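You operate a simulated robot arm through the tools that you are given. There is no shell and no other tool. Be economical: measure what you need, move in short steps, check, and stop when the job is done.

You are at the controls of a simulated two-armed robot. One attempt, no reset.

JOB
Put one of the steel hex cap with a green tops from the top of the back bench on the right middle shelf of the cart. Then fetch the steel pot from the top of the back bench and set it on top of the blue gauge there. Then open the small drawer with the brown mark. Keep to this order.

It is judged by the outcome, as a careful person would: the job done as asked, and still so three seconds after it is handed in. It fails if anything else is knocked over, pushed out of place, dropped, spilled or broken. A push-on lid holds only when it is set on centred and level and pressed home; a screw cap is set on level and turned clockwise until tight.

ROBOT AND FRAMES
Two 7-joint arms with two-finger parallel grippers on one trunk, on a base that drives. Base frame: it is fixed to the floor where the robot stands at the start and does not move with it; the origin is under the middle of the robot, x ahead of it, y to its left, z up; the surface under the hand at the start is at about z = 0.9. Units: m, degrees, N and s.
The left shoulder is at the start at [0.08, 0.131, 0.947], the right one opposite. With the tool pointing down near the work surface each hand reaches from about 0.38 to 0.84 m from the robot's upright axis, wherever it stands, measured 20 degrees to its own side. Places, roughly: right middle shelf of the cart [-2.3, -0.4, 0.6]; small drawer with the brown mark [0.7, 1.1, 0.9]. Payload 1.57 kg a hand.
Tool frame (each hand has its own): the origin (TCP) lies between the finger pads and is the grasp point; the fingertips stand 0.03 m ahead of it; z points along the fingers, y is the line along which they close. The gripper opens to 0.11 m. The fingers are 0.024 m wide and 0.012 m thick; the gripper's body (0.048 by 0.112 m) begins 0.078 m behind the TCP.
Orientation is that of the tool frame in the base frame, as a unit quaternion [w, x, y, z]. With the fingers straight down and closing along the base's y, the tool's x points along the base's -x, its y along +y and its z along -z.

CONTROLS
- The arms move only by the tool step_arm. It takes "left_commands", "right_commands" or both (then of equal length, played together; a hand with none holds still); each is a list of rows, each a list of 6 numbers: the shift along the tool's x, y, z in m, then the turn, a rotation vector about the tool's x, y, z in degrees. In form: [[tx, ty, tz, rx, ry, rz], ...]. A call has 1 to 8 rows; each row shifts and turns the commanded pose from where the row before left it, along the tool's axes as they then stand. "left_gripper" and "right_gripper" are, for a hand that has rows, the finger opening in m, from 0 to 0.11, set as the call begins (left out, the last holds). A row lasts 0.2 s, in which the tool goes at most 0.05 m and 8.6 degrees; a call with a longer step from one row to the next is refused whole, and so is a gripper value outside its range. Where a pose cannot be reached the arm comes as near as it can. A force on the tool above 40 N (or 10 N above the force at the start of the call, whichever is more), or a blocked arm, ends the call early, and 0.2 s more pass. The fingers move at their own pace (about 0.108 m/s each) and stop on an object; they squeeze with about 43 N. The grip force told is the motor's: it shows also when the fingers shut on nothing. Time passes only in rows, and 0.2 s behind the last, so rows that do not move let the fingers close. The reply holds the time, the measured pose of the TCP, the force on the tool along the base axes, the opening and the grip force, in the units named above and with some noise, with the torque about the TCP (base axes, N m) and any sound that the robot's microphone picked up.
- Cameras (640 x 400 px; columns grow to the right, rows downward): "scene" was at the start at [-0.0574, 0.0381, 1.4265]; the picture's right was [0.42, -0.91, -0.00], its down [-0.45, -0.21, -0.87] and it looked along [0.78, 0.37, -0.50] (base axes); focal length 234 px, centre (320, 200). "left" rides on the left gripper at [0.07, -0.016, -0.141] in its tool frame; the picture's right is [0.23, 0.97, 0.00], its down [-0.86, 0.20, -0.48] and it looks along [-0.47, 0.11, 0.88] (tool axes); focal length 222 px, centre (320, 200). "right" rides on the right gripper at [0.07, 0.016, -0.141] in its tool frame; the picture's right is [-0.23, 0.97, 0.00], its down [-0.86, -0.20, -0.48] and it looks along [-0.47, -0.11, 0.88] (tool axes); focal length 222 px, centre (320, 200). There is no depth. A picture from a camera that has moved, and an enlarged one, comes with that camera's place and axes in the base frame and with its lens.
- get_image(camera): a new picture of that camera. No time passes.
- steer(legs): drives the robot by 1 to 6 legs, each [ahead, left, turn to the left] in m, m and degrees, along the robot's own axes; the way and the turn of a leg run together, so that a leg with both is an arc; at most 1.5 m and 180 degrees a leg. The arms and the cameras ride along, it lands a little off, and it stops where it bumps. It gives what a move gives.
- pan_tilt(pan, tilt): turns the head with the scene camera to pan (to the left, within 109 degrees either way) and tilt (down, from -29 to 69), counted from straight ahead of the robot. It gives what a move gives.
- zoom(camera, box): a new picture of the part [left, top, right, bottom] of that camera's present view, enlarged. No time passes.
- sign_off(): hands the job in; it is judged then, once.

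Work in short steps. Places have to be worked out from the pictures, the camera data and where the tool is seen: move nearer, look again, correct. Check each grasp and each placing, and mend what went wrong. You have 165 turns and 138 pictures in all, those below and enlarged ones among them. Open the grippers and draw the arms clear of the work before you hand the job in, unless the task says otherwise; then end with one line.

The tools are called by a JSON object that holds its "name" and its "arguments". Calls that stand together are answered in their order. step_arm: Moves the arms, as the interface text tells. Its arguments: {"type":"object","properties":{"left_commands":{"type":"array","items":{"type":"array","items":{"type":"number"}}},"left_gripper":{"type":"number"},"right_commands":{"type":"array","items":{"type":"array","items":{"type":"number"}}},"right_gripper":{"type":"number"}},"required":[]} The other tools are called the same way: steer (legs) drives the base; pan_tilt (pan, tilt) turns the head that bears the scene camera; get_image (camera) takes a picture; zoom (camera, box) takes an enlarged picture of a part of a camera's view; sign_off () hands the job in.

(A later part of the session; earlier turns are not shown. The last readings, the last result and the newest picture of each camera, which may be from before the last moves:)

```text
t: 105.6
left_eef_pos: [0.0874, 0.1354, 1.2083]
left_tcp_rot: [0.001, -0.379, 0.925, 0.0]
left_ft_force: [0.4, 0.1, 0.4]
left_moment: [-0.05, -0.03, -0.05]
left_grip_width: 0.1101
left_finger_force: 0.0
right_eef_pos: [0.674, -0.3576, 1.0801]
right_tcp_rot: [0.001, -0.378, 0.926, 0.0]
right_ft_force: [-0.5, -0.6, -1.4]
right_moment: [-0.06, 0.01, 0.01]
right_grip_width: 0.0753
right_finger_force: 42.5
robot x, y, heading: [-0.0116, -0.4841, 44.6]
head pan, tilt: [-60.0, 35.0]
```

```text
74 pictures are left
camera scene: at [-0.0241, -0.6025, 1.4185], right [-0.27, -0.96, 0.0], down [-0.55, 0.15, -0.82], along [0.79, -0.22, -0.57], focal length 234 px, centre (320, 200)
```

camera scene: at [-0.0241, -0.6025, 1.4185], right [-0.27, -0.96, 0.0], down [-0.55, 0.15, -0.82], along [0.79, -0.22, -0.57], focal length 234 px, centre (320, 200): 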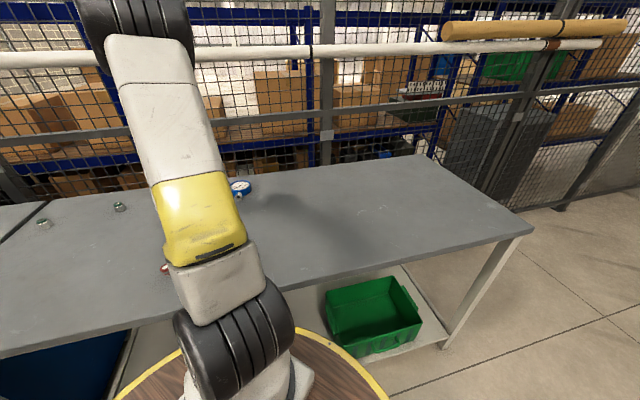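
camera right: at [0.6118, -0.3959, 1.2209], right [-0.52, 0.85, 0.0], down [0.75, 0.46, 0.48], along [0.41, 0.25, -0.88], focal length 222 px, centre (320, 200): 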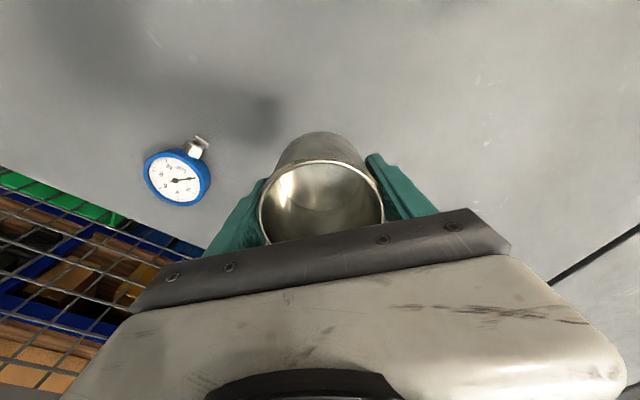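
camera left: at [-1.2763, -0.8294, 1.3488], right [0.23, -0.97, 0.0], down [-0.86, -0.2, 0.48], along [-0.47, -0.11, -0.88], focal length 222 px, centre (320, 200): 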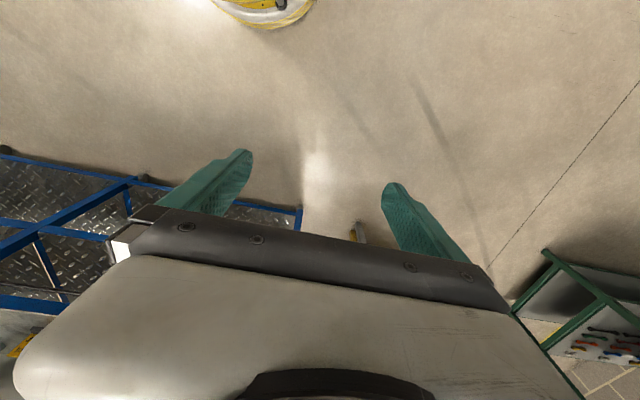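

Enlarge the gauge for its centre.

{"name": "zoom", "arguments": {"camera": "right", "box": [120, 120, 248, 220]}}

{"name": "zoom", "arguments": {"camera": "scene", "box": [200, 160, 280, 210]}}

```text
4.00 times, centred on (184, 170) of right
camera zoom: at [0.6118, -0.3959, 1.2209], right [-0.52, 0.85, 0.0], down [0.75, 0.46, 0.48], along [0.41, 0.25, -0.88], focal length 888 px, centre (864, 320)
```

zoom: 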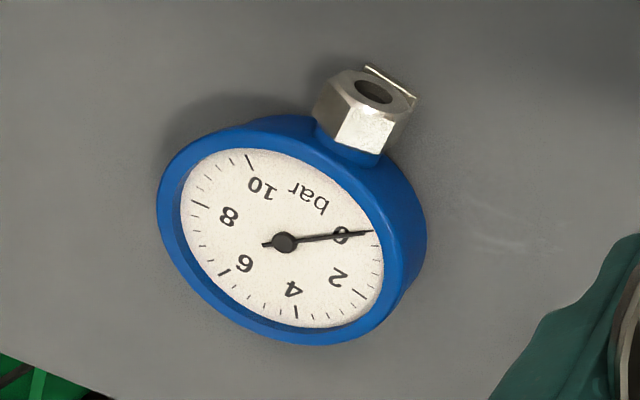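

```text
8.00 times, centred on (240, 185) of scene
camera zoom: at [-0.0241, -0.6025, 1.4185], right [-0.27, -0.96, 0.0], down [-0.55, 0.15, -0.82], along [0.79, -0.22, -0.57], focal length 1871 px, centre (960, 320)
```

zoom: 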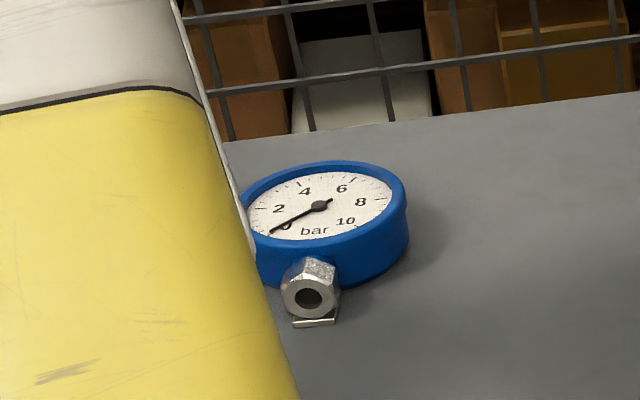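

Gauge hub ≈(0.830,-0.506). Move closer, ~6 cm short, and re-measure.

{"name": "step_arm", "arguments": {"right_commands": [[-0.0012, -0.0387, 0, 0, 0, 0], [-0.0012, -0.0387, 0, 0, 0, 0], [-0.0012, -0.0387, 0, 0, 0, 0], [-0.0012, -0.0387, 0, 0, 0, 0], [0, 0, 0, 0, 0, 0]]}}

{"name": "get_image", "arguments": {"camera": "right"}}

{"name": "get_image", "arguments": {"camera": "scene"}}

```text
t: 106.8
left_eef_pos: [0.089, 0.1358, 1.2082]
left_tcp_rot: [0.0, -0.38, 0.925, 0.0]
left_ft_force: [-0.1, 0.0, -0.5]
left_moment: [-0.01, 0.0, -0.02]
left_grip_width: 0.1102
left_finger_force: 0.1
right_eef_pos: [0.7864, -0.4653, 1.0783]
right_tcp_rot: [0.001, -0.379, 0.925, 0.0]
right_ft_force: [-0.4, 0.5, -1.2]
right_moment: [-0.02, 0.0, 0.02]
right_grip_width: 0.0749
right_finger_force: 43.2
robot x, y, heading: [-0.0125, -0.4799, 44.5]
head pan, tilt: [-60.0, 35.0]
```

```text
71 pictures are left
camera right: at [0.7249, -0.5024, 1.2202], right [-0.52, 0.85, 0.0], down [0.75, 0.46, 0.48], along [0.41, 0.25, -0.88], focal length 222 px, centre (320, 200)
```

right: 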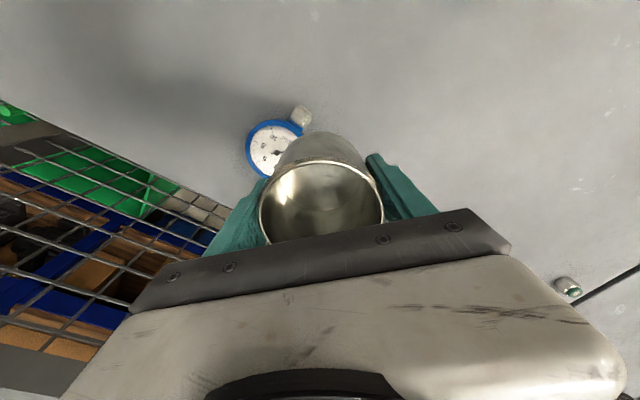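

```text
70 pictures are left
camera scene: at [-0.0237, -0.6028, 1.4185], right [-0.27, -0.96, 0.0], down [-0.55, 0.15, -0.82], along [0.79, -0.22, -0.57], focal length 234 px, centre (320, 200)
```

scene: 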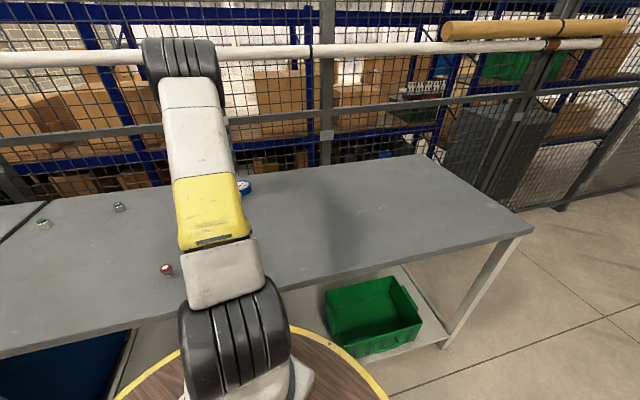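

{"name": "zoom", "arguments": {"camera": "right", "box": [230, 90, 358, 190]}}

```text
4.00 times, centred on (294, 140) of right
camera zoom: at [0.7249, -0.5024, 1.2202], right [-0.52, 0.85, 0.0], down [0.75, 0.46, 0.48], along [0.41, 0.25, -0.88], focal length 888 px, centre (424, 440)
```

zoom: 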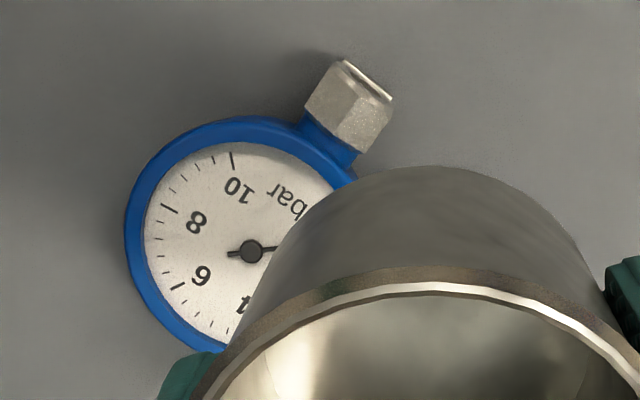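

Hub ≈(0.829,-0.5065), consistent. Move over it and descend to a few cm above.

{"name": "step_arm", "arguments": {"right_commands": [[-0.0007, -0.03, 0, 0, 0, 0], [-0.0008, -0.0293, 0, 0, 0, 0], [0, 0, 0.03, 0, 0, 0], [0, 0, 0.03, 0, 0, 0], [0, 0, 0.02, 0, 0, 0], [0, 0, 0, 0, 0, 0]]}}

{"name": "get_image", "arguments": {"camera": "right"}}

{"name": "get_image", "arguments": {"camera": "scene"}}

```text
t: 108.2
left_eef_pos: [0.0896, 0.135, 1.2083]
left_tcp_rot: [0.0, -0.379, 0.925, 0.0]
left_ft_force: [-0.7, 0.2, 0.1]
left_moment: [0.01, 0.0, -0.03]
left_grip_width: 0.11
left_finger_force: 0.0
right_eef_pos: [0.8294, -0.5059, 1.0008]
right_tcp_rot: [0.001, -0.378, 0.926, 0.001]
right_ft_force: [0.4, -0.2, -1.6]
right_moment: [-0.03, 0.01, -0.03]
right_grip_width: 0.0748
right_finger_force: 42.7
robot x, y, heading: [-0.0134, -0.4796, 44.5]
head pan, tilt: [-60.0, 35.0]
```

```text
68 pictures are left
camera right: at [0.7667, -0.5436, 1.1409], right [-0.52, 0.85, 0.0], down [0.75, 0.46, 0.48], along [0.41, 0.25, -0.88], focal length 222 px, centre (320, 200)
```

right: 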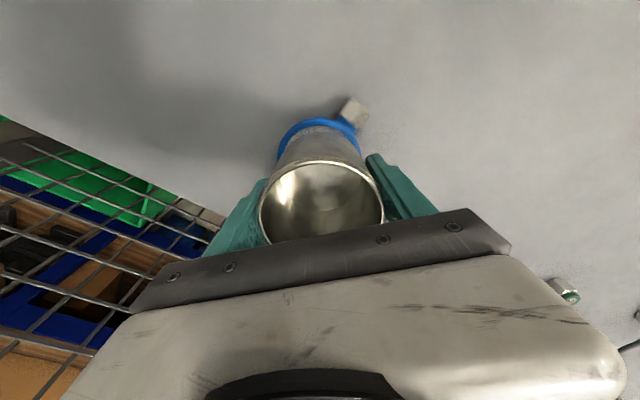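

```text
67 pictures are left
camera scene: at [-0.0237, -0.6028, 1.4185], right [-0.27, -0.96, 0.0], down [-0.55, 0.15, -0.82], along [0.79, -0.22, -0.57], focal length 234 px, centre (320, 200)
```

scene: 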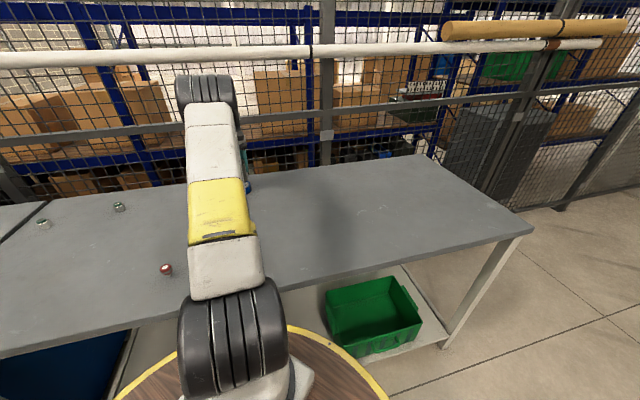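

The pot is over the gauge. Zoom to judge centring, then lower.

{"name": "zoom", "arguments": {"camera": "right", "box": [240, 80, 400, 180]}}

{"name": "step_arm", "arguments": {"right_commands": [[0, 0, 0.008, 0, 0, 0], [0, 0, 0.006, 0, 0, 0], [0, 0, 0.004, 0, 0, 0], [0, 0, 0.002, 0, 0, 0], [0, 0, 0, 0, 0, 0]]}}

{"name": "zoom", "arguments": {"camera": "right", "box": [240, 80, 400, 180]}}

```text
4.00 times, centred on (320, 130) of right
camera zoom: at [0.7667, -0.5436, 1.1409], right [-0.52, 0.85, 0.0], down [0.75, 0.46, 0.48], along [0.41, 0.25, -0.88], focal length 888 px, centre (320, 480)
```

zoom: 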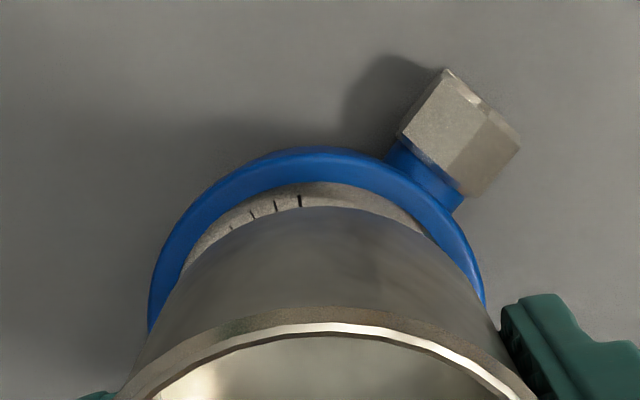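

```text
t: 109.4
left_eef_pos: [0.0892, 0.1344, 1.2089]
left_tcp_rot: [0.0, -0.38, 0.925, 0.0]
left_ft_force: [0.8, -0.2, -0.7]
left_moment: [0.0, -0.02, 0.0]
left_grip_width: 0.1102
left_finger_force: 0.1
right_eef_pos: [0.8303, -0.5052, 0.9793]
right_tcp_rot: [0.001, -0.38, 0.925, 0.001]
right_ft_force: [0.2, 1.0, -1.8]
right_moment: [-0.01, -0.03, 0.02]
right_grip_width: 0.0751
right_finger_force: 42.8
robot x, y, heading: [-0.011, -0.4762, 44.5]
head pan, tilt: [-60.0, 35.0]
```

```text
4.00 times, centred on (320, 130) of right
camera zoom: at [0.7669, -0.5431, 1.1207], right [-0.52, 0.85, 0.0], down [0.75, 0.46, 0.48], along [0.41, 0.25, -0.88], focal length 888 px, centre (320, 480)
```

zoom: 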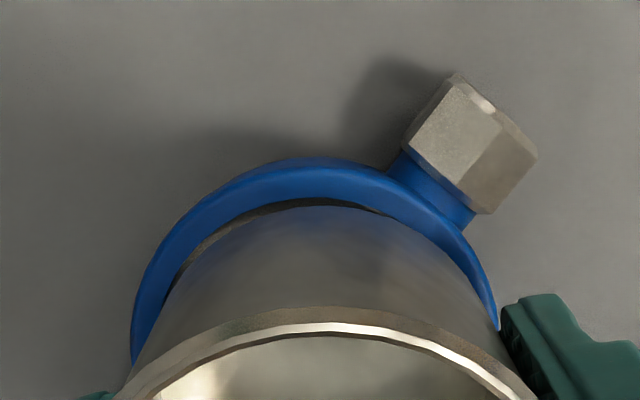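

Centring looks within ~2 mm. I shift 1.5 mm and lower to contact in small steps.

{"name": "step_arm", "arguments": {"right_commands": [[0.0015, 0, 0.002, 0, 0, 0], [0, 0, 0.0015, 0, 0, 0], [0, 0, 0.0015, 0, 0, 0], [0, 0, 0, 0, 0, 0]]}}

```text
t: 110.4
left_eef_pos: [0.089, 0.1347, 1.2073]
left_tcp_rot: [0.0, -0.38, 0.925, 0.0]
left_ft_force: [1.2, 0.5, 0.4]
left_moment: [0.01, 0.0, 0.0]
left_grip_width: 0.11
left_finger_force: 0.0
right_eef_pos: [0.8289, -0.5056, 0.9767]
right_tcp_rot: [0.003, -0.379, 0.925, 0.0]
right_ft_force: [-1.7, -0.1, 14.7]
right_moment: [-0.11, 0.35, 0.14]
right_grip_width: 0.075
right_finger_force: 42.8
robot x, y, heading: [-0.0097, -0.4749, 44.7]
head pan, tilt: [-60.0, 35.0]
```

Contact at pot bottom z≈0.932 (15 N). Ease off 1 mm and release.

{"name": "step_arm", "arguments": {"right_commands": [[0, 0, -0.0012, 0, 0, 0], [0, 0, 0, 0, 0, 0]]}}

{"name": "zoom", "arguments": {"camera": "right", "box": [240, 80, 400, 180]}}

```text
t: 111.0
left_eef_pos: [0.0896, 0.1352, 1.2081]
left_tcp_rot: [0.0, -0.379, 0.925, 0.001]
left_ft_force: [0.3, -0.1, 0.2]
left_moment: [0.03, 0.03, -0.03]
left_grip_width: 0.1099
left_finger_force: 0.0
right_eef_pos: [0.8282, -0.5069, 0.976]
right_tcp_rot: [0.002, -0.379, 0.926, 0.001]
right_ft_force: [0.7, -0.6, 5.5]
right_moment: [0.05, -0.11, 0.1]
right_grip_width: 0.075
right_finger_force: 42.9
robot x, y, heading: [-0.0102, -0.4823, 44.5]
head pan, tilt: [-60.0, 35.0]
```

```text
4.00 times, centred on (320, 130) of right
camera zoom: at [0.766, -0.5442, 1.1166], right [-0.52, 0.85, 0.0], down [0.75, 0.46, 0.48], along [0.41, 0.25, -0.88], focal length 888 px, centre (320, 480)
```

zoom: 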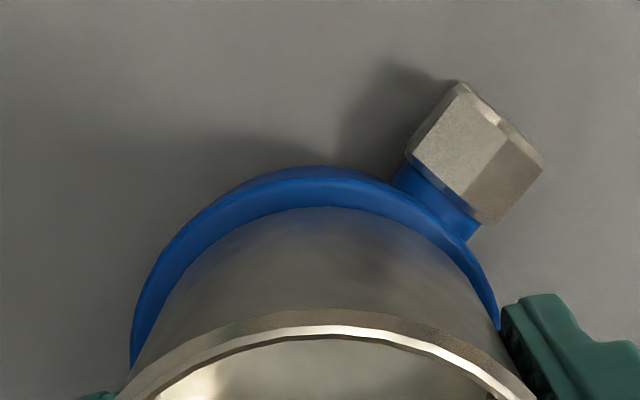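

Pot rests on the bezel, well centred. I release.

{"name": "step_arm", "arguments": {"right_commands": [[0, 0, 0, 0, 0, 0], [0, 0, 0, 0, 0, 0], [0, 0, 0, 0, 0, 0]], "right_gripper": 0.105}}

{"name": "get_image", "arguments": {"camera": "right"}}

```text
t: 111.8
left_eef_pos: [0.0884, 0.135, 1.2086]
left_tcp_rot: [0.0, -0.38, 0.925, 0.0]
left_ft_force: [-0.3, -0.2, -0.3]
left_moment: [-0.03, -0.02, -0.02]
left_grip_width: 0.1101
left_finger_force: 0.1
right_eef_pos: [0.8293, -0.5068, 0.9761]
right_tcp_rot: [0.002, -0.379, 0.925, 0.001]
right_ft_force: [-0.3, 0.7, -0.2]
right_moment: [0.02, 0.03, 0.0]
right_grip_width: 0.1054
right_finger_force: 0.0
robot x, y, heading: [-0.0115, -0.4771, 44.9]
head pan, tilt: [-60.0, 35.0]
```

```text
63 pictures are left
camera right: at [0.7661, -0.5442, 1.1167], right [-0.52, 0.85, 0.0], down [0.75, 0.46, 0.48], along [0.41, 0.25, -0.88], focal length 222 px, centre (320, 200)
```

right: 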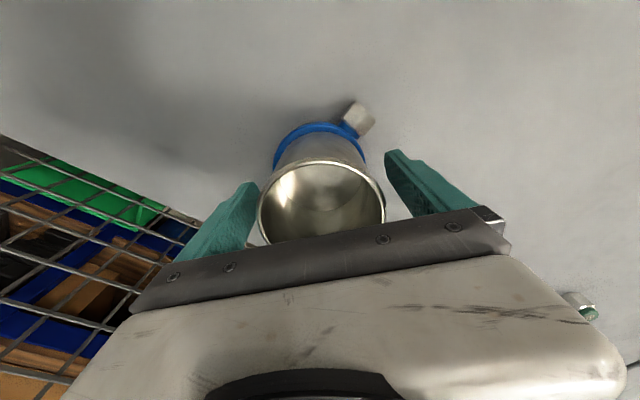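

Released cleanly. I raise straight up, then bring the hand back toward the robot.

{"name": "step_arm", "arguments": {"right_commands": [[0, 0, -0.02, 0, 0, 0], [0, 0, -0.035, 0, 0, 0], [0, 0, -0.04, 0, 0, 0], [0, 0, -0.04, 0, 0, 0], [0, 0, -0.04, 0, 0, 0], [0, 0, 0, 0, 0, 0]]}}

{"name": "step_arm", "arguments": {"right_commands": [[0, 0.045, 0, 0, 0, 0], [0, 0.045, 0, 0, 0, 0], [0, 0.045, 0, 0, 0, 0], [0, 0.045, 0, 0, 0, 0], [0, 0.045, 0, 0, 0, 0], [0, 0.045, 0, 0, 0, 0], [0, 0.045, 0, 0, 0, 0], [0, 0.045, 0, 0, 0, 0]]}}

{"name": "get_image", "arguments": {"camera": "scene"}}

{"name": "zoom", "arguments": {"camera": "scene", "box": [190, 140, 290, 205]}}

```text
t: 113.2
left_eef_pos: [0.0893, 0.1357, 1.2082]
left_tcp_rot: [0.0, -0.379, 0.926, 0.0]
left_ft_force: [-0.3, -0.3, -0.4]
left_moment: [0.02, 0.01, -0.02]
left_grip_width: 0.11
left_finger_force: 0.1
right_eef_pos: [0.8298, -0.5069, 1.1503]
right_tcp_rot: [0.002, -0.378, 0.926, 0.001]
right_ft_force: [0.4, 0.2, 0.4]
right_moment: [0.01, 0.0, 0.0]
right_grip_width: 0.1053
right_finger_force: 0.0
robot x, y, heading: [-0.0099, -0.4783, 44.5]
head pan, tilt: [-60.0, 35.0]
```

```text
t: 115.0
left_eef_pos: [0.0897, 0.1342, 1.2085]
left_tcp_rot: [0.0, -0.379, 0.925, 0.0]
left_ft_force: [0.6, -1.1, -0.1]
left_moment: [0.03, -0.01, -0.03]
left_grip_width: 0.1098
left_finger_force: 0.1
right_eef_pos: [0.5754, -0.25, 1.1514]
right_tcp_rot: [0.002, -0.379, 0.926, 0.001]
right_ft_force: [0.3, -0.3, -0.8]
right_moment: [0.0, -0.01, -0.01]
right_grip_width: 0.1049
right_finger_force: 0.1
robot x, y, heading: [-0.0099, -0.4829, 44.8]
head pan, tilt: [-60.0, 35.0]
```

```text
62 pictures are left
camera scene: at [-0.0236, -0.603, 1.4185], right [-0.27, -0.96, 0.0], down [-0.55, 0.15, -0.82], along [0.79, -0.22, -0.57], focal length 234 px, centre (320, 200)
```

scene: 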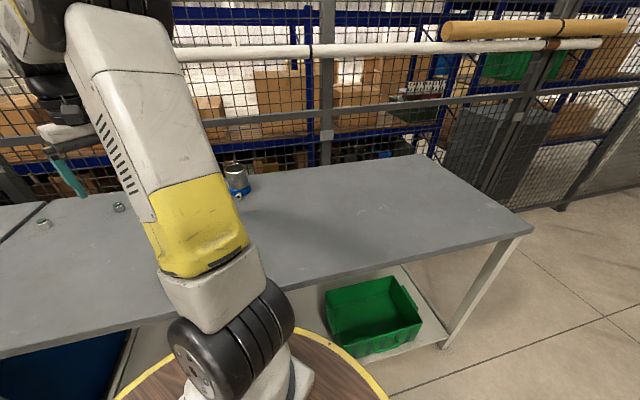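

```text
6.15 times, centred on (240, 172) of scene
camera zoom: at [-0.0236, -0.603, 1.4185], right [-0.27, -0.96, 0.0], down [-0.55, 0.15, -0.82], along [0.79, -0.22, -0.57], focal length 1439 px, centre (812, 369)
```

zoom: 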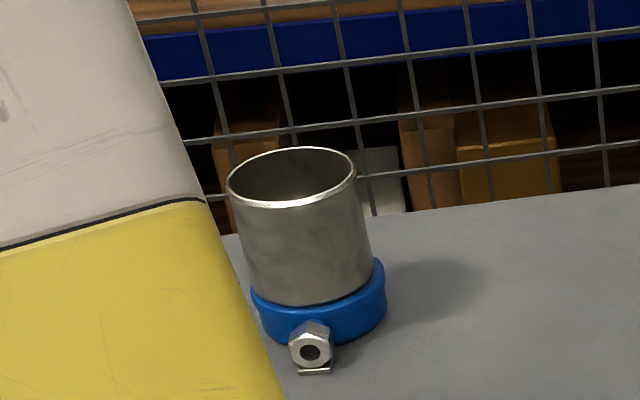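

The pot sits level on the gauge. Now I drive to the drawer box at the left, first turning to face the benches.

{"name": "steer", "arguments": {"legs": [[0, 0, -44.6], [-0.25, 0.6, 0], [0, 0.6, 0]]}}

{"name": "pan_tilt", "arguments": {"pan": 20, "tilt": 30}}

{"name": "get_image", "arguments": {"camera": "scene"}}

{"name": "get_image", "arguments": {"camera": "left"}}

```text
t: 123.6
left_eef_pos: [0.2358, 1.0949, 1.2081]
left_tcp_rot: [0.0, -0.003, 1.0, 0.0]
left_ft_force: [-0.6, -0.5, -0.9]
left_moment: [0.0, -0.02, -0.01]
left_grip_width: 0.1101
left_finger_force: 0.1
right_eef_pos: [0.3148, 0.4784, 1.1513]
right_tcp_rot: [0.002, -0.001, 1.0, 0.0]
right_ft_force: [-0.1, 0.0, 0.0]
right_moment: [0.0, 0.0, 0.01]
right_grip_width: 0.1052
right_finger_force: 0.1
robot x, y, heading: [-0.2625, 0.7214, 0.4]
head pan, tilt: [-60.0, 35.0]
```

```text
t: 125.2
left_eef_pos: [0.2338, 1.0942, 1.2089]
left_tcp_rot: [-0.001, -0.003, 1.0, 0.001]
left_ft_force: [0.7, 0.6, -0.1]
left_moment: [-0.02, 0.01, 0.02]
left_grip_width: 0.11
left_finger_force: 0.1
right_eef_pos: [0.315, 0.4799, 1.1525]
right_tcp_rot: [0.002, -0.001, 1.0, 0.0]
right_ft_force: [-0.2, -0.3, 0.6]
right_moment: [0.04, 0.0, -0.04]
right_grip_width: 0.1051
right_finger_force: 0.0
robot x, y, heading: [-0.2653, 0.7234, 0.2]
head pan, tilt: [20.0, 30.0]
```

```text
60 pictures are left
camera scene: at [-0.3197, 0.7531, 1.4263], right [0.35, -0.94, 0.0], down [-0.47, -0.17, -0.87], along [0.81, 0.3, -0.5], focal length 234 px, centre (320, 200)
```

scene: 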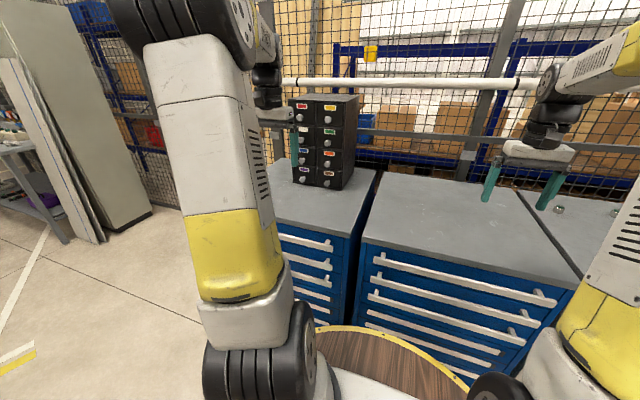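

```text
59 pictures are left
camera left: at [0.166, 1.0791, 1.3487], right [-0.23, 0.97, 0.0], down [0.85, 0.2, 0.48], along [0.47, 0.11, -0.88], focal length 222 px, centre (320, 200)
```

left: 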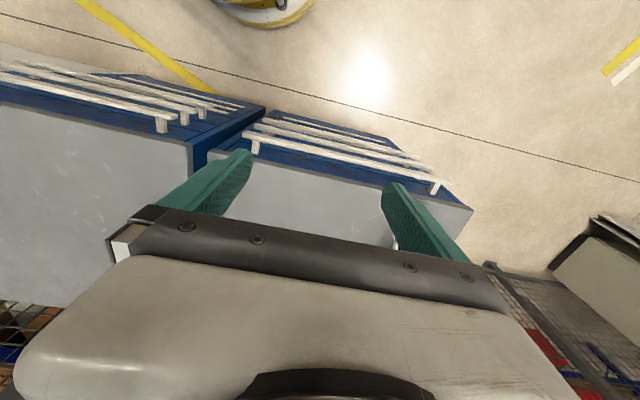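

{"name": "zoom", "arguments": {"camera": "scene", "box": [270, 80, 390, 200]}}

```text
3.33 times, centred on (330, 140) of scene
camera zoom: at [-0.3197, 0.7531, 1.4263], right [0.35, -0.94, 0.0], down [-0.47, -0.17, -0.87], along [0.81, 0.3, -0.5], focal length 780 px, centre (287, 400)
```

zoom: 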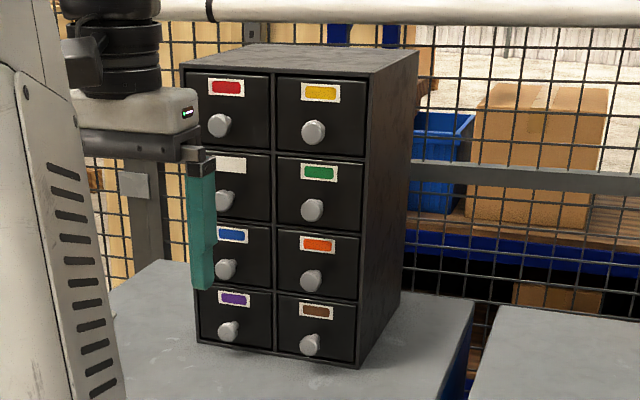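

The brown-marked drawer is bottom right, knob ≈(0.63, 1.07, 0.94); the box front faces me at x≈0.653. I'll use the left hand at 40° pitch. Shift the base left first, then pitch the left hand.

{"name": "steer", "arguments": {"legs": [[0.015, 0.187, 0]]}}

{"name": "step_arm", "arguments": {"left_commands": [[0, 0, 0, 0, -8.4, 0], [0, 0, 0, 0, -8.4, 0], [0, 0, 0, 0, -8.4, 0], [0, 0, 0, 0, -8.4, 0], [0, 0, 0, 0, -8.4, 0], [0, 0, 0, 0, -8, 0], [0, 0, 0, 0, 0, 0]], "left_gripper": 0.06}}

```text
t: 126.7
left_eef_pos: [0.2506, 1.2831, 1.2093]
left_tcp_rot: [0.0, -0.003, 1.0, 0.0]
left_ft_force: [-0.7, -0.2, -0.3]
left_moment: [0.03, -0.01, -0.02]
left_grip_width: 0.11
left_finger_force: 0.0
right_eef_pos: [0.3281, 0.6678, 1.1518]
right_tcp_rot: [0.002, -0.002, 1.0, 0.001]
right_ft_force: [-0.3, -1.3, 0.2]
right_moment: [0.01, 0.0, -0.05]
right_grip_width: 0.1051
right_finger_force: 0.1
robot x, y, heading: [-0.2533, 0.9078, 0.4]
head pan, tilt: [20.0, 30.0]
```

```text
t: 128.3
left_eef_pos: [0.2495, 1.2845, 1.2077]
left_tcp_rot: [0.422, -0.004, 0.906, 0.002]
left_ft_force: [0.1, -0.2, -0.3]
left_moment: [0.0, 0.0, 0.04]
left_grip_width: 0.0602
left_finger_force: 0.1
right_eef_pos: [0.3286, 0.6677, 1.1513]
right_tcp_rot: [0.002, -0.002, 1.0, 0.001]
right_ft_force: [-0.4, 1.0, -0.8]
right_moment: [-0.01, -0.01, 0.02]
right_grip_width: 0.1052
right_finger_force: 0.1
robot x, y, heading: [-0.2495, 0.912, 0.3]
head pan, tilt: [20.0, 30.0]
```

The pitch is reached. Now move toward (0.46, 1.07, 0.985), short of the box.

{"name": "step_arm", "arguments": {"left_commands": [[0.004, -0.0265, 0.036, 0, 0, 0], [0.004, -0.0265, 0.036, 0, 0, 0], [0.004, -0.0265, 0.036, 0, 0, 0], [0.004, -0.0265, 0.036, 0, 0, 0], [0.004, -0.0265, 0.036, 0, 0, 0], [0.004, -0.0265, 0.036, 0, 0, 0], [0.004, -0.0265, 0.036, 0, 0, 0], [0.004, -0.0265, 0.036, 0, 0, 0]]}}

{"name": "get_image", "arguments": {"camera": "left"}}

{"name": "get_image", "arguments": {"camera": "scene"}}

```text
t: 130.1
left_eef_pos: [0.4523, 1.0723, 0.998]
left_tcp_rot: [0.422, -0.004, 0.907, 0.002]
left_ft_force: [-0.1, -0.2, 0.7]
left_moment: [0.0, 0.0, -0.01]
left_grip_width: 0.0603
left_finger_force: 0.1
right_eef_pos: [0.3288, 0.6682, 1.1521]
right_tcp_rot: [0.002, 0.0, 1.0, 0.0]
right_ft_force: [-0.7, 0.2, 0.0]
right_moment: [-0.09, -0.03, 0.02]
right_grip_width: 0.1052
right_finger_force: 0.1
robot x, y, heading: [-0.2515, 0.9139, 0.3]
head pan, tilt: [20.0, 30.0]
```

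```text
57 pictures are left
camera left: at [0.2976, 1.0569, 1.0344], right [-0.15, 0.97, -0.17], down [0.18, 0.2, 0.96], along [0.97, 0.12, -0.21], focal length 222 px, centre (320, 200)
```

left: 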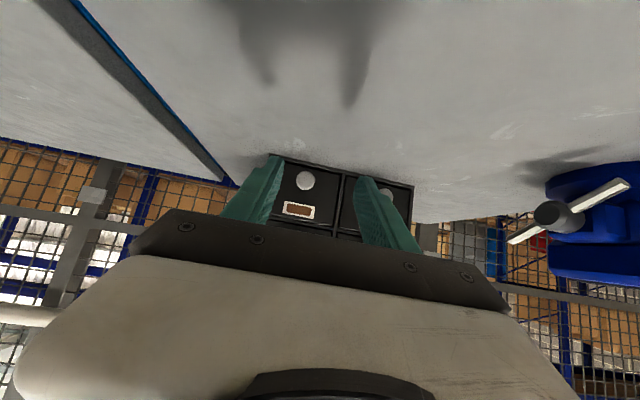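

```text
56 pictures are left
camera scene: at [-0.306, 0.942, 1.4263], right [0.35, -0.94, 0.0], down [-0.47, -0.17, -0.87], along [0.81, 0.3, -0.5], focal length 234 px, centre (320, 200)
```

scene: 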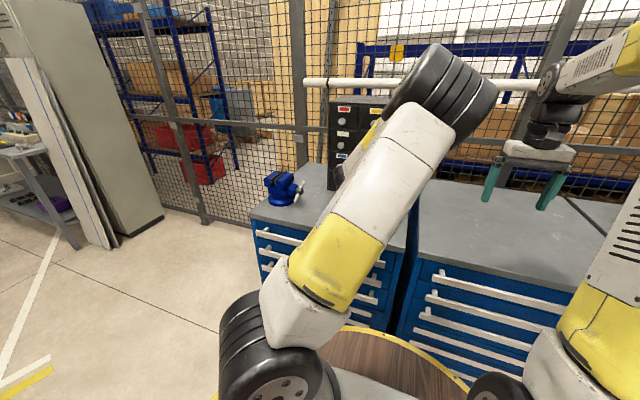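

{"name": "zoom", "arguments": {"camera": "left", "box": [240, 140, 440, 265]}}

```text
3.20 times, centred on (340, 202) of left
camera zoom: at [0.2976, 1.0569, 1.0344], right [-0.15, 0.97, -0.17], down [0.18, 0.2, 0.96], along [0.97, 0.12, -0.21], focal length 711 px, centre (256, 192)
```

zoom: 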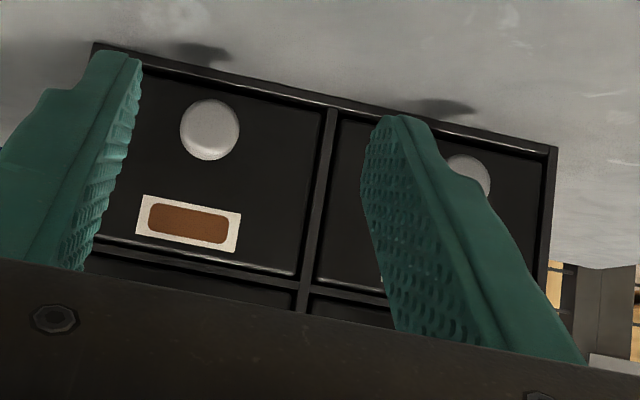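

Knob centre ≈ y 1.070, z 0.938, 29 mm wide. Lower the hand to z≈0.954 and drive 0.12 m ahead, then check.

{"name": "step_arm", "arguments": {"left_commands": [[0.017, -0.001, 0.014, 0, 0, 0], [0.017, -0.001, 0.014, 0, 0, 0], [0, 0, 0, 0, 0, 0]]}}

{"name": "steer", "arguments": {"legs": [[0.11, 0, 0]]}}

{"name": "zoom", "arguments": {"camera": "left", "box": [200, 90, 440, 240]}}

```text
t: 130.9
left_eef_pos: [0.4504, 1.0706, 0.9546]
left_tcp_rot: [0.423, -0.002, 0.906, 0.001]
left_ft_force: [0.4, -0.2, -0.6]
left_moment: [0.0, 0.0, 0.03]
left_grip_width: 0.06
left_finger_force: 0.0
right_eef_pos: [0.3289, 0.6687, 1.1517]
right_tcp_rot: [0.002, -0.002, 1.0, 0.0]
right_ft_force: [0.6, -0.4, -0.4]
right_moment: [-0.03, -0.01, 0.0]
right_grip_width: 0.1049
right_finger_force: 0.1
robot x, y, heading: [-0.2485, 0.9127, 0.1]
head pan, tilt: [20.0, 30.0]
```

```text
t: 132.1
left_eef_pos: [0.5616, 1.0717, 0.9543]
left_tcp_rot: [0.422, -0.003, 0.907, 0.001]
left_ft_force: [-0.2, -0.6, -0.4]
left_moment: [0.03, -0.01, 0.0]
left_grip_width: 0.06
left_finger_force: 0.1
right_eef_pos: [0.4398, 0.6676, 1.1515]
right_tcp_rot: [0.001, -0.002, 1.0, 0.0]
right_ft_force: [0.5, 0.7, -0.3]
right_moment: [0.0, -0.01, 0.0]
right_grip_width: 0.105
right_finger_force: 0.0
robot x, y, heading: [-0.1448, 0.9106, 0.7]
head pan, tilt: [20.0, 30.0]
```

```text
2.67 times, centred on (320, 165) of left
camera zoom: at [0.4076, 1.0553, 0.9911], right [-0.15, 0.97, -0.17], down [0.18, 0.2, 0.96], along [0.97, 0.11, -0.21], focal length 592 px, centre (320, 293)
```

zoom: 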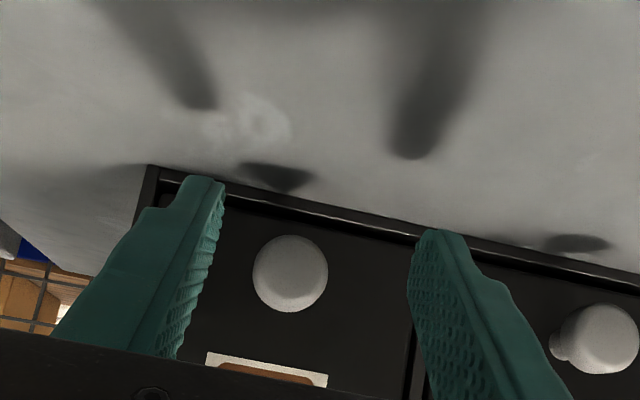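

Knob has a head on a thin neck, centre y≈1.068, z≈0.939. Final approach 5 cm forward.

{"name": "step_arm", "arguments": {"left_commands": [[-0.0111, -0.002, 0.0133, 0, 0, 0], [-0.0111, -0.002, 0.0133, 0, 0, 0], [-0.0111, 0, 0.0133, 0, 0, 0], [0, 0, 0, 0, 0, 0]]}}

{"name": "zoom", "arguments": {"camera": "left", "box": [200, 90, 440, 240]}}

```text
t: 133.1
left_eef_pos: [0.6121, 1.068, 0.9544]
left_tcp_rot: [0.422, -0.003, 0.906, 0.001]
left_ft_force: [0.4, 1.1, 0.2]
left_moment: [0.01, 0.05, -0.02]
left_grip_width: 0.06
left_finger_force: 0.0
right_eef_pos: [0.4396, 0.6692, 1.152]
right_tcp_rot: [0.001, -0.002, 1.0, 0.0]
right_ft_force: [0.2, -0.3, -0.3]
right_moment: [0.01, 0.01, -0.03]
right_grip_width: 0.1053
right_finger_force: 0.0
robot x, y, heading: [-0.1367, 0.9152, 0.1]
head pan, tilt: [20.0, 30.0]
```

```text
2.67 times, centred on (320, 165) of left
camera zoom: at [0.4597, 1.0519, 0.9911], right [-0.15, 0.97, -0.17], down [0.18, 0.2, 0.96], along [0.97, 0.11, -0.21], focal length 592 px, centre (320, 293)
```

zoom: 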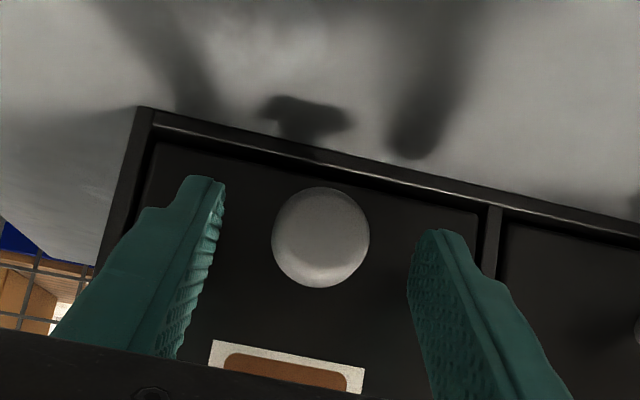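

Knob face at x≈0.624, between the fingers. 5 mm further in, then close.

{"name": "step_arm", "arguments": {"left_commands": [[-0.0032, 0, 0.0038, 0, 0, 0], [0, 0, 0, 0, 0, 0]]}}

{"name": "step_arm", "arguments": {"left_commands": [[0, 0, 0, 0, 0, 0], [0, 0, 0, 0, 0, 0], [0, 0, 0, 0, 0, 0], [0, 0, 0, 0, 0, 0]], "left_gripper": 0.0}}

{"name": "zoom", "arguments": {"camera": "left", "box": [200, 90, 440, 240]}}

```text
t: 133.7
left_eef_pos: [0.6178, 1.0686, 0.953]
left_tcp_rot: [0.423, -0.002, 0.906, 0.001]
left_ft_force: [0.5, 0.9, 0.6]
left_moment: [0.0, 0.0, -0.02]
left_grip_width: 0.0602
left_finger_force: 0.0
right_eef_pos: [0.4398, 0.6695, 1.1508]
right_tcp_rot: [0.002, -0.002, 1.0, 0.001]
right_ft_force: [-0.2, -0.5, 0.0]
right_moment: [-0.04, 0.02, 0.02]
right_grip_width: 0.1053
right_finger_force: 0.0
robot x, y, heading: [-0.1416, 0.9114, 0.3]
head pan, tilt: [20.0, 30.0]
```

```text
t: 134.7
left_eef_pos: [0.6184, 1.0666, 0.9541]
left_tcp_rot: [0.422, -0.003, 0.906, 0.001]
left_ft_force: [-0.2, -3.7, -1.7]
left_moment: [-0.08, -0.05, 0.0]
left_grip_width: 0.0304
left_finger_force: 39.5
right_eef_pos: [0.4397, 0.6684, 1.1515]
right_tcp_rot: [0.002, -0.002, 1.0, -0.001]
right_ft_force: [-0.1, 0.0, -0.3]
right_moment: [0.01, -0.01, -0.02]
right_grip_width: 0.105
right_finger_force: 0.1
robot x, y, heading: [-0.1405, 0.9176, 0.2]
head pan, tilt: [20.0, 30.0]
```

```text
2.67 times, centred on (320, 165) of left
camera zoom: at [0.4644, 1.0514, 0.9909], right [-0.15, 0.97, -0.17], down [0.18, 0.2, 0.96], along [0.97, 0.11, -0.21], focal length 592 px, centre (320, 293)
```

zoom: 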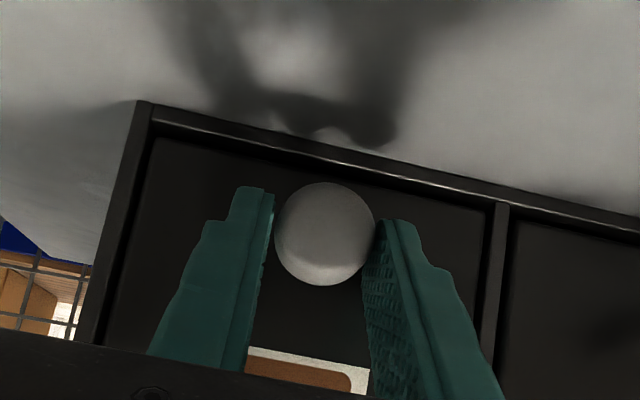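

The knob is gripped (30 mm). Pull 4 cm straight back with the arm.

{"name": "step_arm", "arguments": {"left_commands": [[0.0064, 0, -0.0077, 0, 0, 0], [0.0064, 0, -0.0077, 0, 0, 0], [0.0064, 0, -0.0077, 0, 0, 0], [0.0064, 0, -0.0077, 0, 0, 0], [0, 0, 0, 0, 0, 0]]}}

{"name": "get_image", "arguments": {"camera": "left"}}

```text
t: 135.9
left_eef_pos: [0.5781, 1.0678, 0.9544]
left_tcp_rot: [0.422, -0.002, 0.907, 0.002]
left_ft_force: [-0.9, -3.8, -3.8]
left_moment: [-0.07, 0.21, 0.03]
left_grip_width: 0.0305
left_finger_force: 39.8
right_eef_pos: [0.4395, 0.6685, 1.1506]
right_tcp_rot: [0.002, -0.002, 1.0, 0.0]
right_ft_force: [0.4, -0.1, -0.6]
right_moment: [-0.01, 0.01, -0.03]
right_grip_width: 0.105
right_finger_force: 0.1
robot x, y, heading: [-0.1397, 0.9091, 0.4]
head pan, tilt: [20.0, 30.0]
```

```text
51 pictures are left
camera left: at [0.4245, 1.0513, 0.991], right [-0.15, 0.97, -0.17], down [0.18, 0.2, 0.96], along [0.97, 0.11, -0.21], focal length 222 px, centre (320, 200)
```

left: 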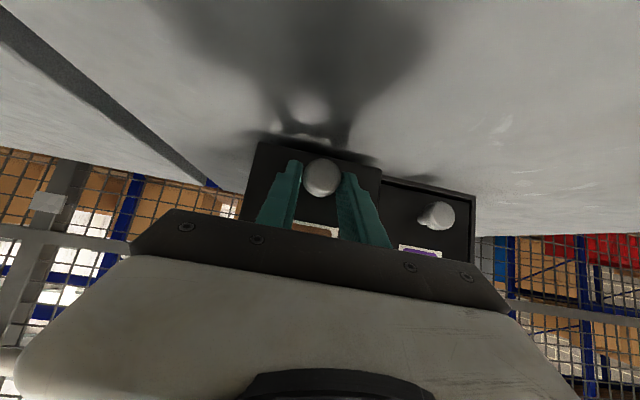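

The drawer is sliding. Pull 7 cm more.

{"name": "step_arm", "arguments": {"left_commands": [[0.0064, 0, -0.0077, 0, 0, 0], [0.0064, 0, -0.0077, 0, 0, 0], [0.0064, 0, -0.0077, 0, 0, 0], [0.0064, 0, -0.0077, 0, 0, 0], [0.0064, 0, -0.0077, 0, 0, 0], [0.0064, 0, -0.0077, 0, 0, 0], [0.0064, 0, -0.0077, 0, 0, 0], [0, 0, 0, 0, 0, 0]]}}

{"name": "get_image", "arguments": {"camera": "left"}}

{"name": "get_image", "arguments": {"camera": "scene"}}

```text
t: 137.7
left_eef_pos: [0.5061, 1.0669, 0.9543]
left_tcp_rot: [0.422, -0.003, 0.907, 0.002]
left_ft_force: [0.0, -1.2, -14.6]
left_moment: [-0.05, 0.29, 0.0]
left_grip_width: 0.0305
left_finger_force: 39.8
right_eef_pos: [0.4397, 0.6681, 1.1504]
right_tcp_rot: [0.0, -0.002, 1.0, -0.001]
right_ft_force: [0.5, 0.1, -0.1]
right_moment: [-0.03, -0.01, -0.02]
right_grip_width: 0.1053
right_finger_force: 0.2
robot x, y, heading: [-0.1367, 0.9093, 0.4]
head pan, tilt: [20.0, 30.0]
```

```text
50 pictures are left
camera left: at [0.3545, 1.0515, 0.9913], right [-0.15, 0.97, -0.17], down [0.18, 0.2, 0.96], along [0.97, 0.11, -0.21], focal length 222 px, centre (320, 200)
```

left: 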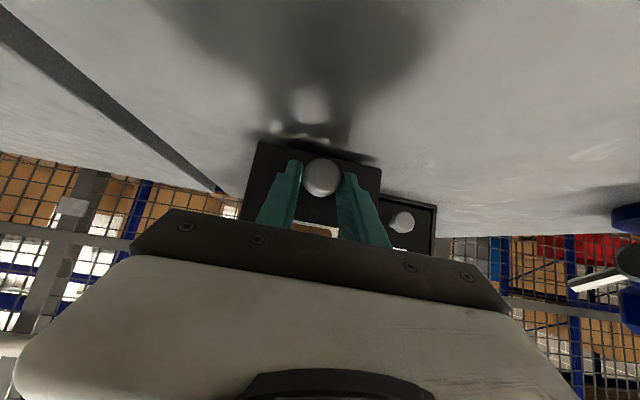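

```text
49 pictures are left
camera scene: at [-0.1946, 0.9421, 1.4263], right [0.35, -0.94, 0.0], down [-0.47, -0.17, -0.87], along [0.81, 0.3, -0.5], focal length 234 px, centre (320, 200)
```

scene: 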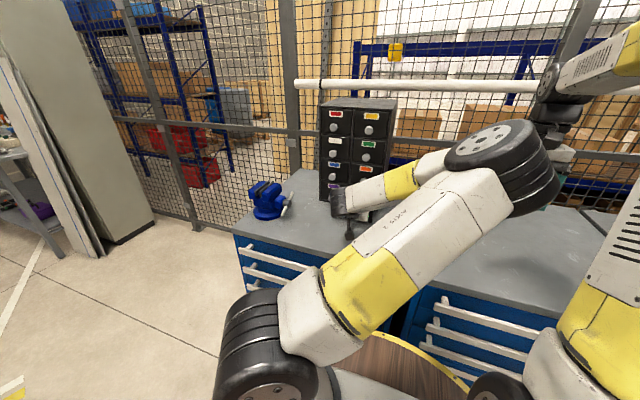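

The drawer is out ~11 cm; a 15 N downward load appears, perhaps from slight path mismatch. I lower the command 1.5 mm to see whether it relaxes.

{"name": "step_arm", "arguments": {"left_commands": [[0.0011, 0, 0.001, 0, 0, 0], [0, 0, 0, 0, 0, 0]]}}

{"name": "zoom", "arguments": {"camera": "left", "box": [200, 100, 480, 275]}}

```text
t: 138.3
left_eef_pos: [0.5079, 1.0673, 0.9527]
left_tcp_rot: [0.424, -0.003, 0.906, 0.002]
left_ft_force: [0.0, -0.7, -4.3]
left_moment: [0.07, 0.45, 0.0]
left_grip_width: 0.0305
left_finger_force: 40.1
right_eef_pos: [0.4392, 0.6686, 1.1515]
right_tcp_rot: [0.002, -0.002, 1.0, 0.0]
right_ft_force: [-1.0, 0.0, 0.9]
right_moment: [0.01, -0.02, 0.01]
right_grip_width: 0.1049
right_finger_force: 0.1
robot x, y, heading: [-0.1411, 0.908, 0.5]
head pan, tilt: [20.0, 30.0]
```

```text
2.29 times, centred on (340, 188) of left
camera zoom: at [0.3552, 1.0514, 0.9908], right [-0.15, 0.97, -0.17], down [0.18, 0.2, 0.96], along [0.97, 0.11, -0.21], focal length 508 px, centre (274, 229)
```

zoom: 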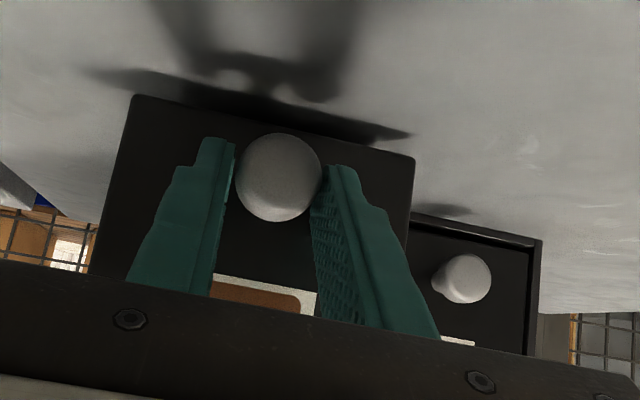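

It relaxed — rails guide the drawer. Pull 4 cm more, watching for an end stop.

{"name": "step_arm", "arguments": {"left_commands": [[0.0065, 0, -0.0076, 0, 0, 0], [0.0065, 0, -0.0076, 0, 0, 0], [0.0065, 0, -0.0076, 0, 0, 0], [0.0065, 0, -0.0076, 0, 0, 0], [0, 0, 0, 0, 0, 0]]}}

{"name": "pan_tilt", "arguments": {"pan": 35, "tilt": 35}}

{"name": "get_image", "arguments": {"camera": "scene"}}

```text
t: 139.5
left_eef_pos: [0.4677, 1.0676, 0.9539]
left_tcp_rot: [0.424, -0.005, 0.906, 0.002]
left_ft_force: [-0.1, 5.3, 16.3]
left_moment: [-0.02, -0.2, 0.07]
left_grip_width: 0.0304
left_finger_force: 39.4
right_eef_pos: [0.4382, 0.6689, 1.1524]
right_tcp_rot: [0.002, -0.002, 1.0, 0.0]
right_ft_force: [0.0, -0.2, -0.2]
right_moment: [-0.02, 0.04, 0.02]
right_grip_width: 0.1049
right_finger_force: 0.1
robot x, y, heading: [-0.1398, 0.9099, 0.5]
head pan, tilt: [20.0, 30.0]
```

```text
t: 140.3
left_eef_pos: [0.4674, 1.0671, 0.9554]
left_tcp_rot: [0.423, -0.003, 0.906, 0.002]
left_ft_force: [0.2, 9.1, 23.6]
left_moment: [0.14, -0.09, 0.04]
left_grip_width: 0.0305
left_finger_force: 39.7
right_eef_pos: [0.4401, 0.669, 1.1525]
right_tcp_rot: [0.002, -0.002, 1.0, 0.0]
right_ft_force: [-0.4, -0.1, -0.8]
right_moment: [0.02, 0.0, -0.01]
right_grip_width: 0.1053
right_finger_force: 0.1
robot x, y, heading: [-0.142, 0.9123, 0.5]
head pan, tilt: [35.0, 35.0]
```

```text
47 pictures are left
camera scene: at [-0.2087, 0.9617, 1.4185], right [0.58, -0.82, 0.0], down [-0.47, -0.33, -0.82], along [0.67, 0.47, -0.57], focal length 234 px, centre (320, 200)
```

scene: 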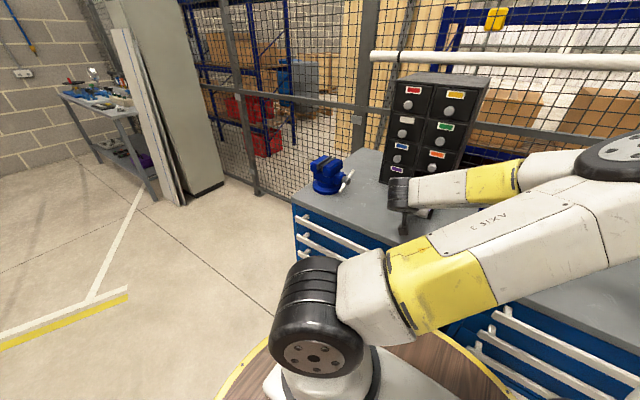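

Open 15 cm with no stop felt; the load is now upward, so I relax z by 2.5 mm and y a little, and pull 2.5 cm more carefully.

{"name": "step_arm", "arguments": {"left_commands": [[-0.0019, 0.001, -0.0016, 0, 0, 0], [0.0065, 0, -0.0076, 0, 0, 0], [0.0065, 0, -0.0076, 0, 0, 0], [0.0032, 0, -0.0038, 0, 0, 0], [0, 0, 0, 0, 0, 0]]}}

{"name": "get_image", "arguments": {"camera": "left"}}

```text
t: 141.5
left_eef_pos: [0.4451, 1.067, 0.9554]
left_tcp_rot: [0.422, -0.003, 0.906, 0.001]
left_ft_force: [30.9, 7.7, -11.2]
left_moment: [0.09, -0.4, -0.05]
left_grip_width: 0.0303
left_finger_force: 39.7
right_eef_pos: [0.44, 0.6695, 1.1503]
right_tcp_rot: [0.001, -0.001, 1.0, 0.0]
right_ft_force: [-0.9, 0.1, 0.8]
right_moment: [0.02, -0.04, 0.01]
right_grip_width: 0.105
right_finger_force: 0.0
robot x, y, heading: [-0.1381, 0.9088, 0.1]
head pan, tilt: [35.0, 35.0]
```

```text
46 pictures are left
camera left: at [0.2913, 1.0518, 0.9921], right [-0.15, 0.97, -0.17], down [0.18, 0.2, 0.96], along [0.97, 0.11, -0.21], focal length 222 px, centre (320, 200)
```

left: 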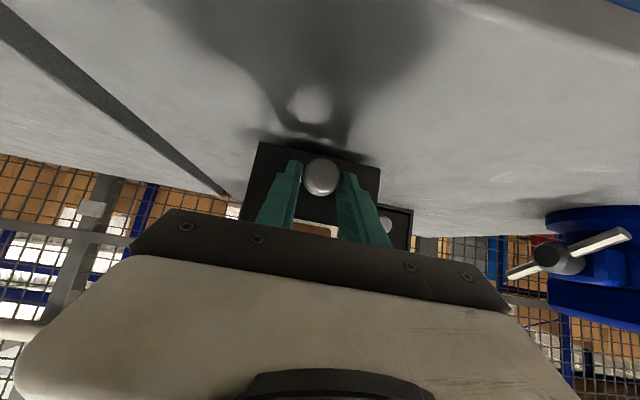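

End stop reached (31 N) — fully open. I relax the pull by ~4 mm, then release.

{"name": "step_arm", "arguments": {"left_commands": [[-0.002, -0.0008, 0.004, 0, 0, 0], [0, 0, 0, 0, 0, 0]]}}

{"name": "step_arm", "arguments": {"left_commands": [[0, 0, 0, 0, 0, 0], [0, 0, 0, 0, 0, 0], [0, 0, 0, 0, 0, 0]], "left_gripper": 0.065}}

{"name": "zoom", "arguments": {"camera": "left", "box": [200, 100, 480, 275]}}

```text
t: 142.1
left_eef_pos: [0.4462, 1.0681, 0.9559]
left_tcp_rot: [0.422, -0.002, 0.906, 0.001]
left_ft_force: [-0.2, 4.5, 19.5]
left_moment: [0.02, 0.83, 0.0]
left_grip_width: 0.0303
left_finger_force: 39.3
right_eef_pos: [0.4388, 0.669, 1.1518]
right_tcp_rot: [0.002, -0.002, 1.0, 0.001]
right_ft_force: [0.2, 0.1, -0.9]
right_moment: [0.02, 0.02, 0.03]
right_grip_width: 0.1053
right_finger_force: 0.1
robot x, y, heading: [-0.1394, 0.9117, 0.3]
head pan, tilt: [35.0, 35.0]
```

```text
t: 142.9
left_eef_pos: [0.4467, 1.0677, 0.9547]
left_tcp_rot: [0.423, -0.002, 0.906, 0.001]
left_ft_force: [0.1, 0.0, 0.4]
left_moment: [0.01, 0.01, -0.04]
left_grip_width: 0.0649
left_finger_force: 0.0
right_eef_pos: [0.4385, 0.6691, 1.151]
right_tcp_rot: [0.003, -0.002, 1.0, 0.0]
right_ft_force: [0.1, -0.6, -0.6]
right_moment: [-0.01, 0.04, 0.02]
right_grip_width: 0.1052
right_finger_force: 0.0
robot x, y, heading: [-0.1429, 0.9091, 0.6]
head pan, tilt: [35.0, 35.0]
```

```text
2.29 times, centred on (340, 188) of left
camera zoom: at [0.2936, 1.0509, 0.991], right [-0.15, 0.97, -0.17], down [0.18, 0.2, 0.96], along [0.97, 0.11, -0.21], focal length 508 px, centre (274, 229)
```

zoom: 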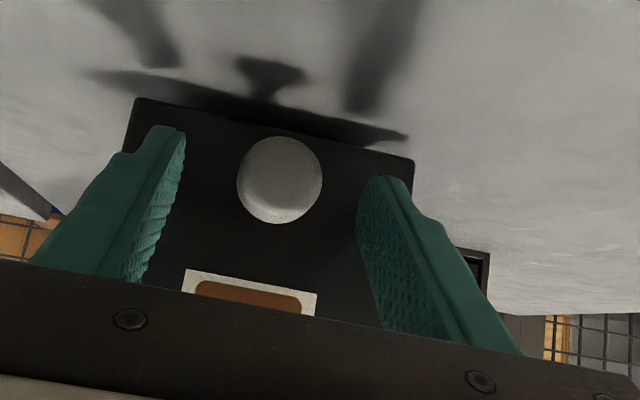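

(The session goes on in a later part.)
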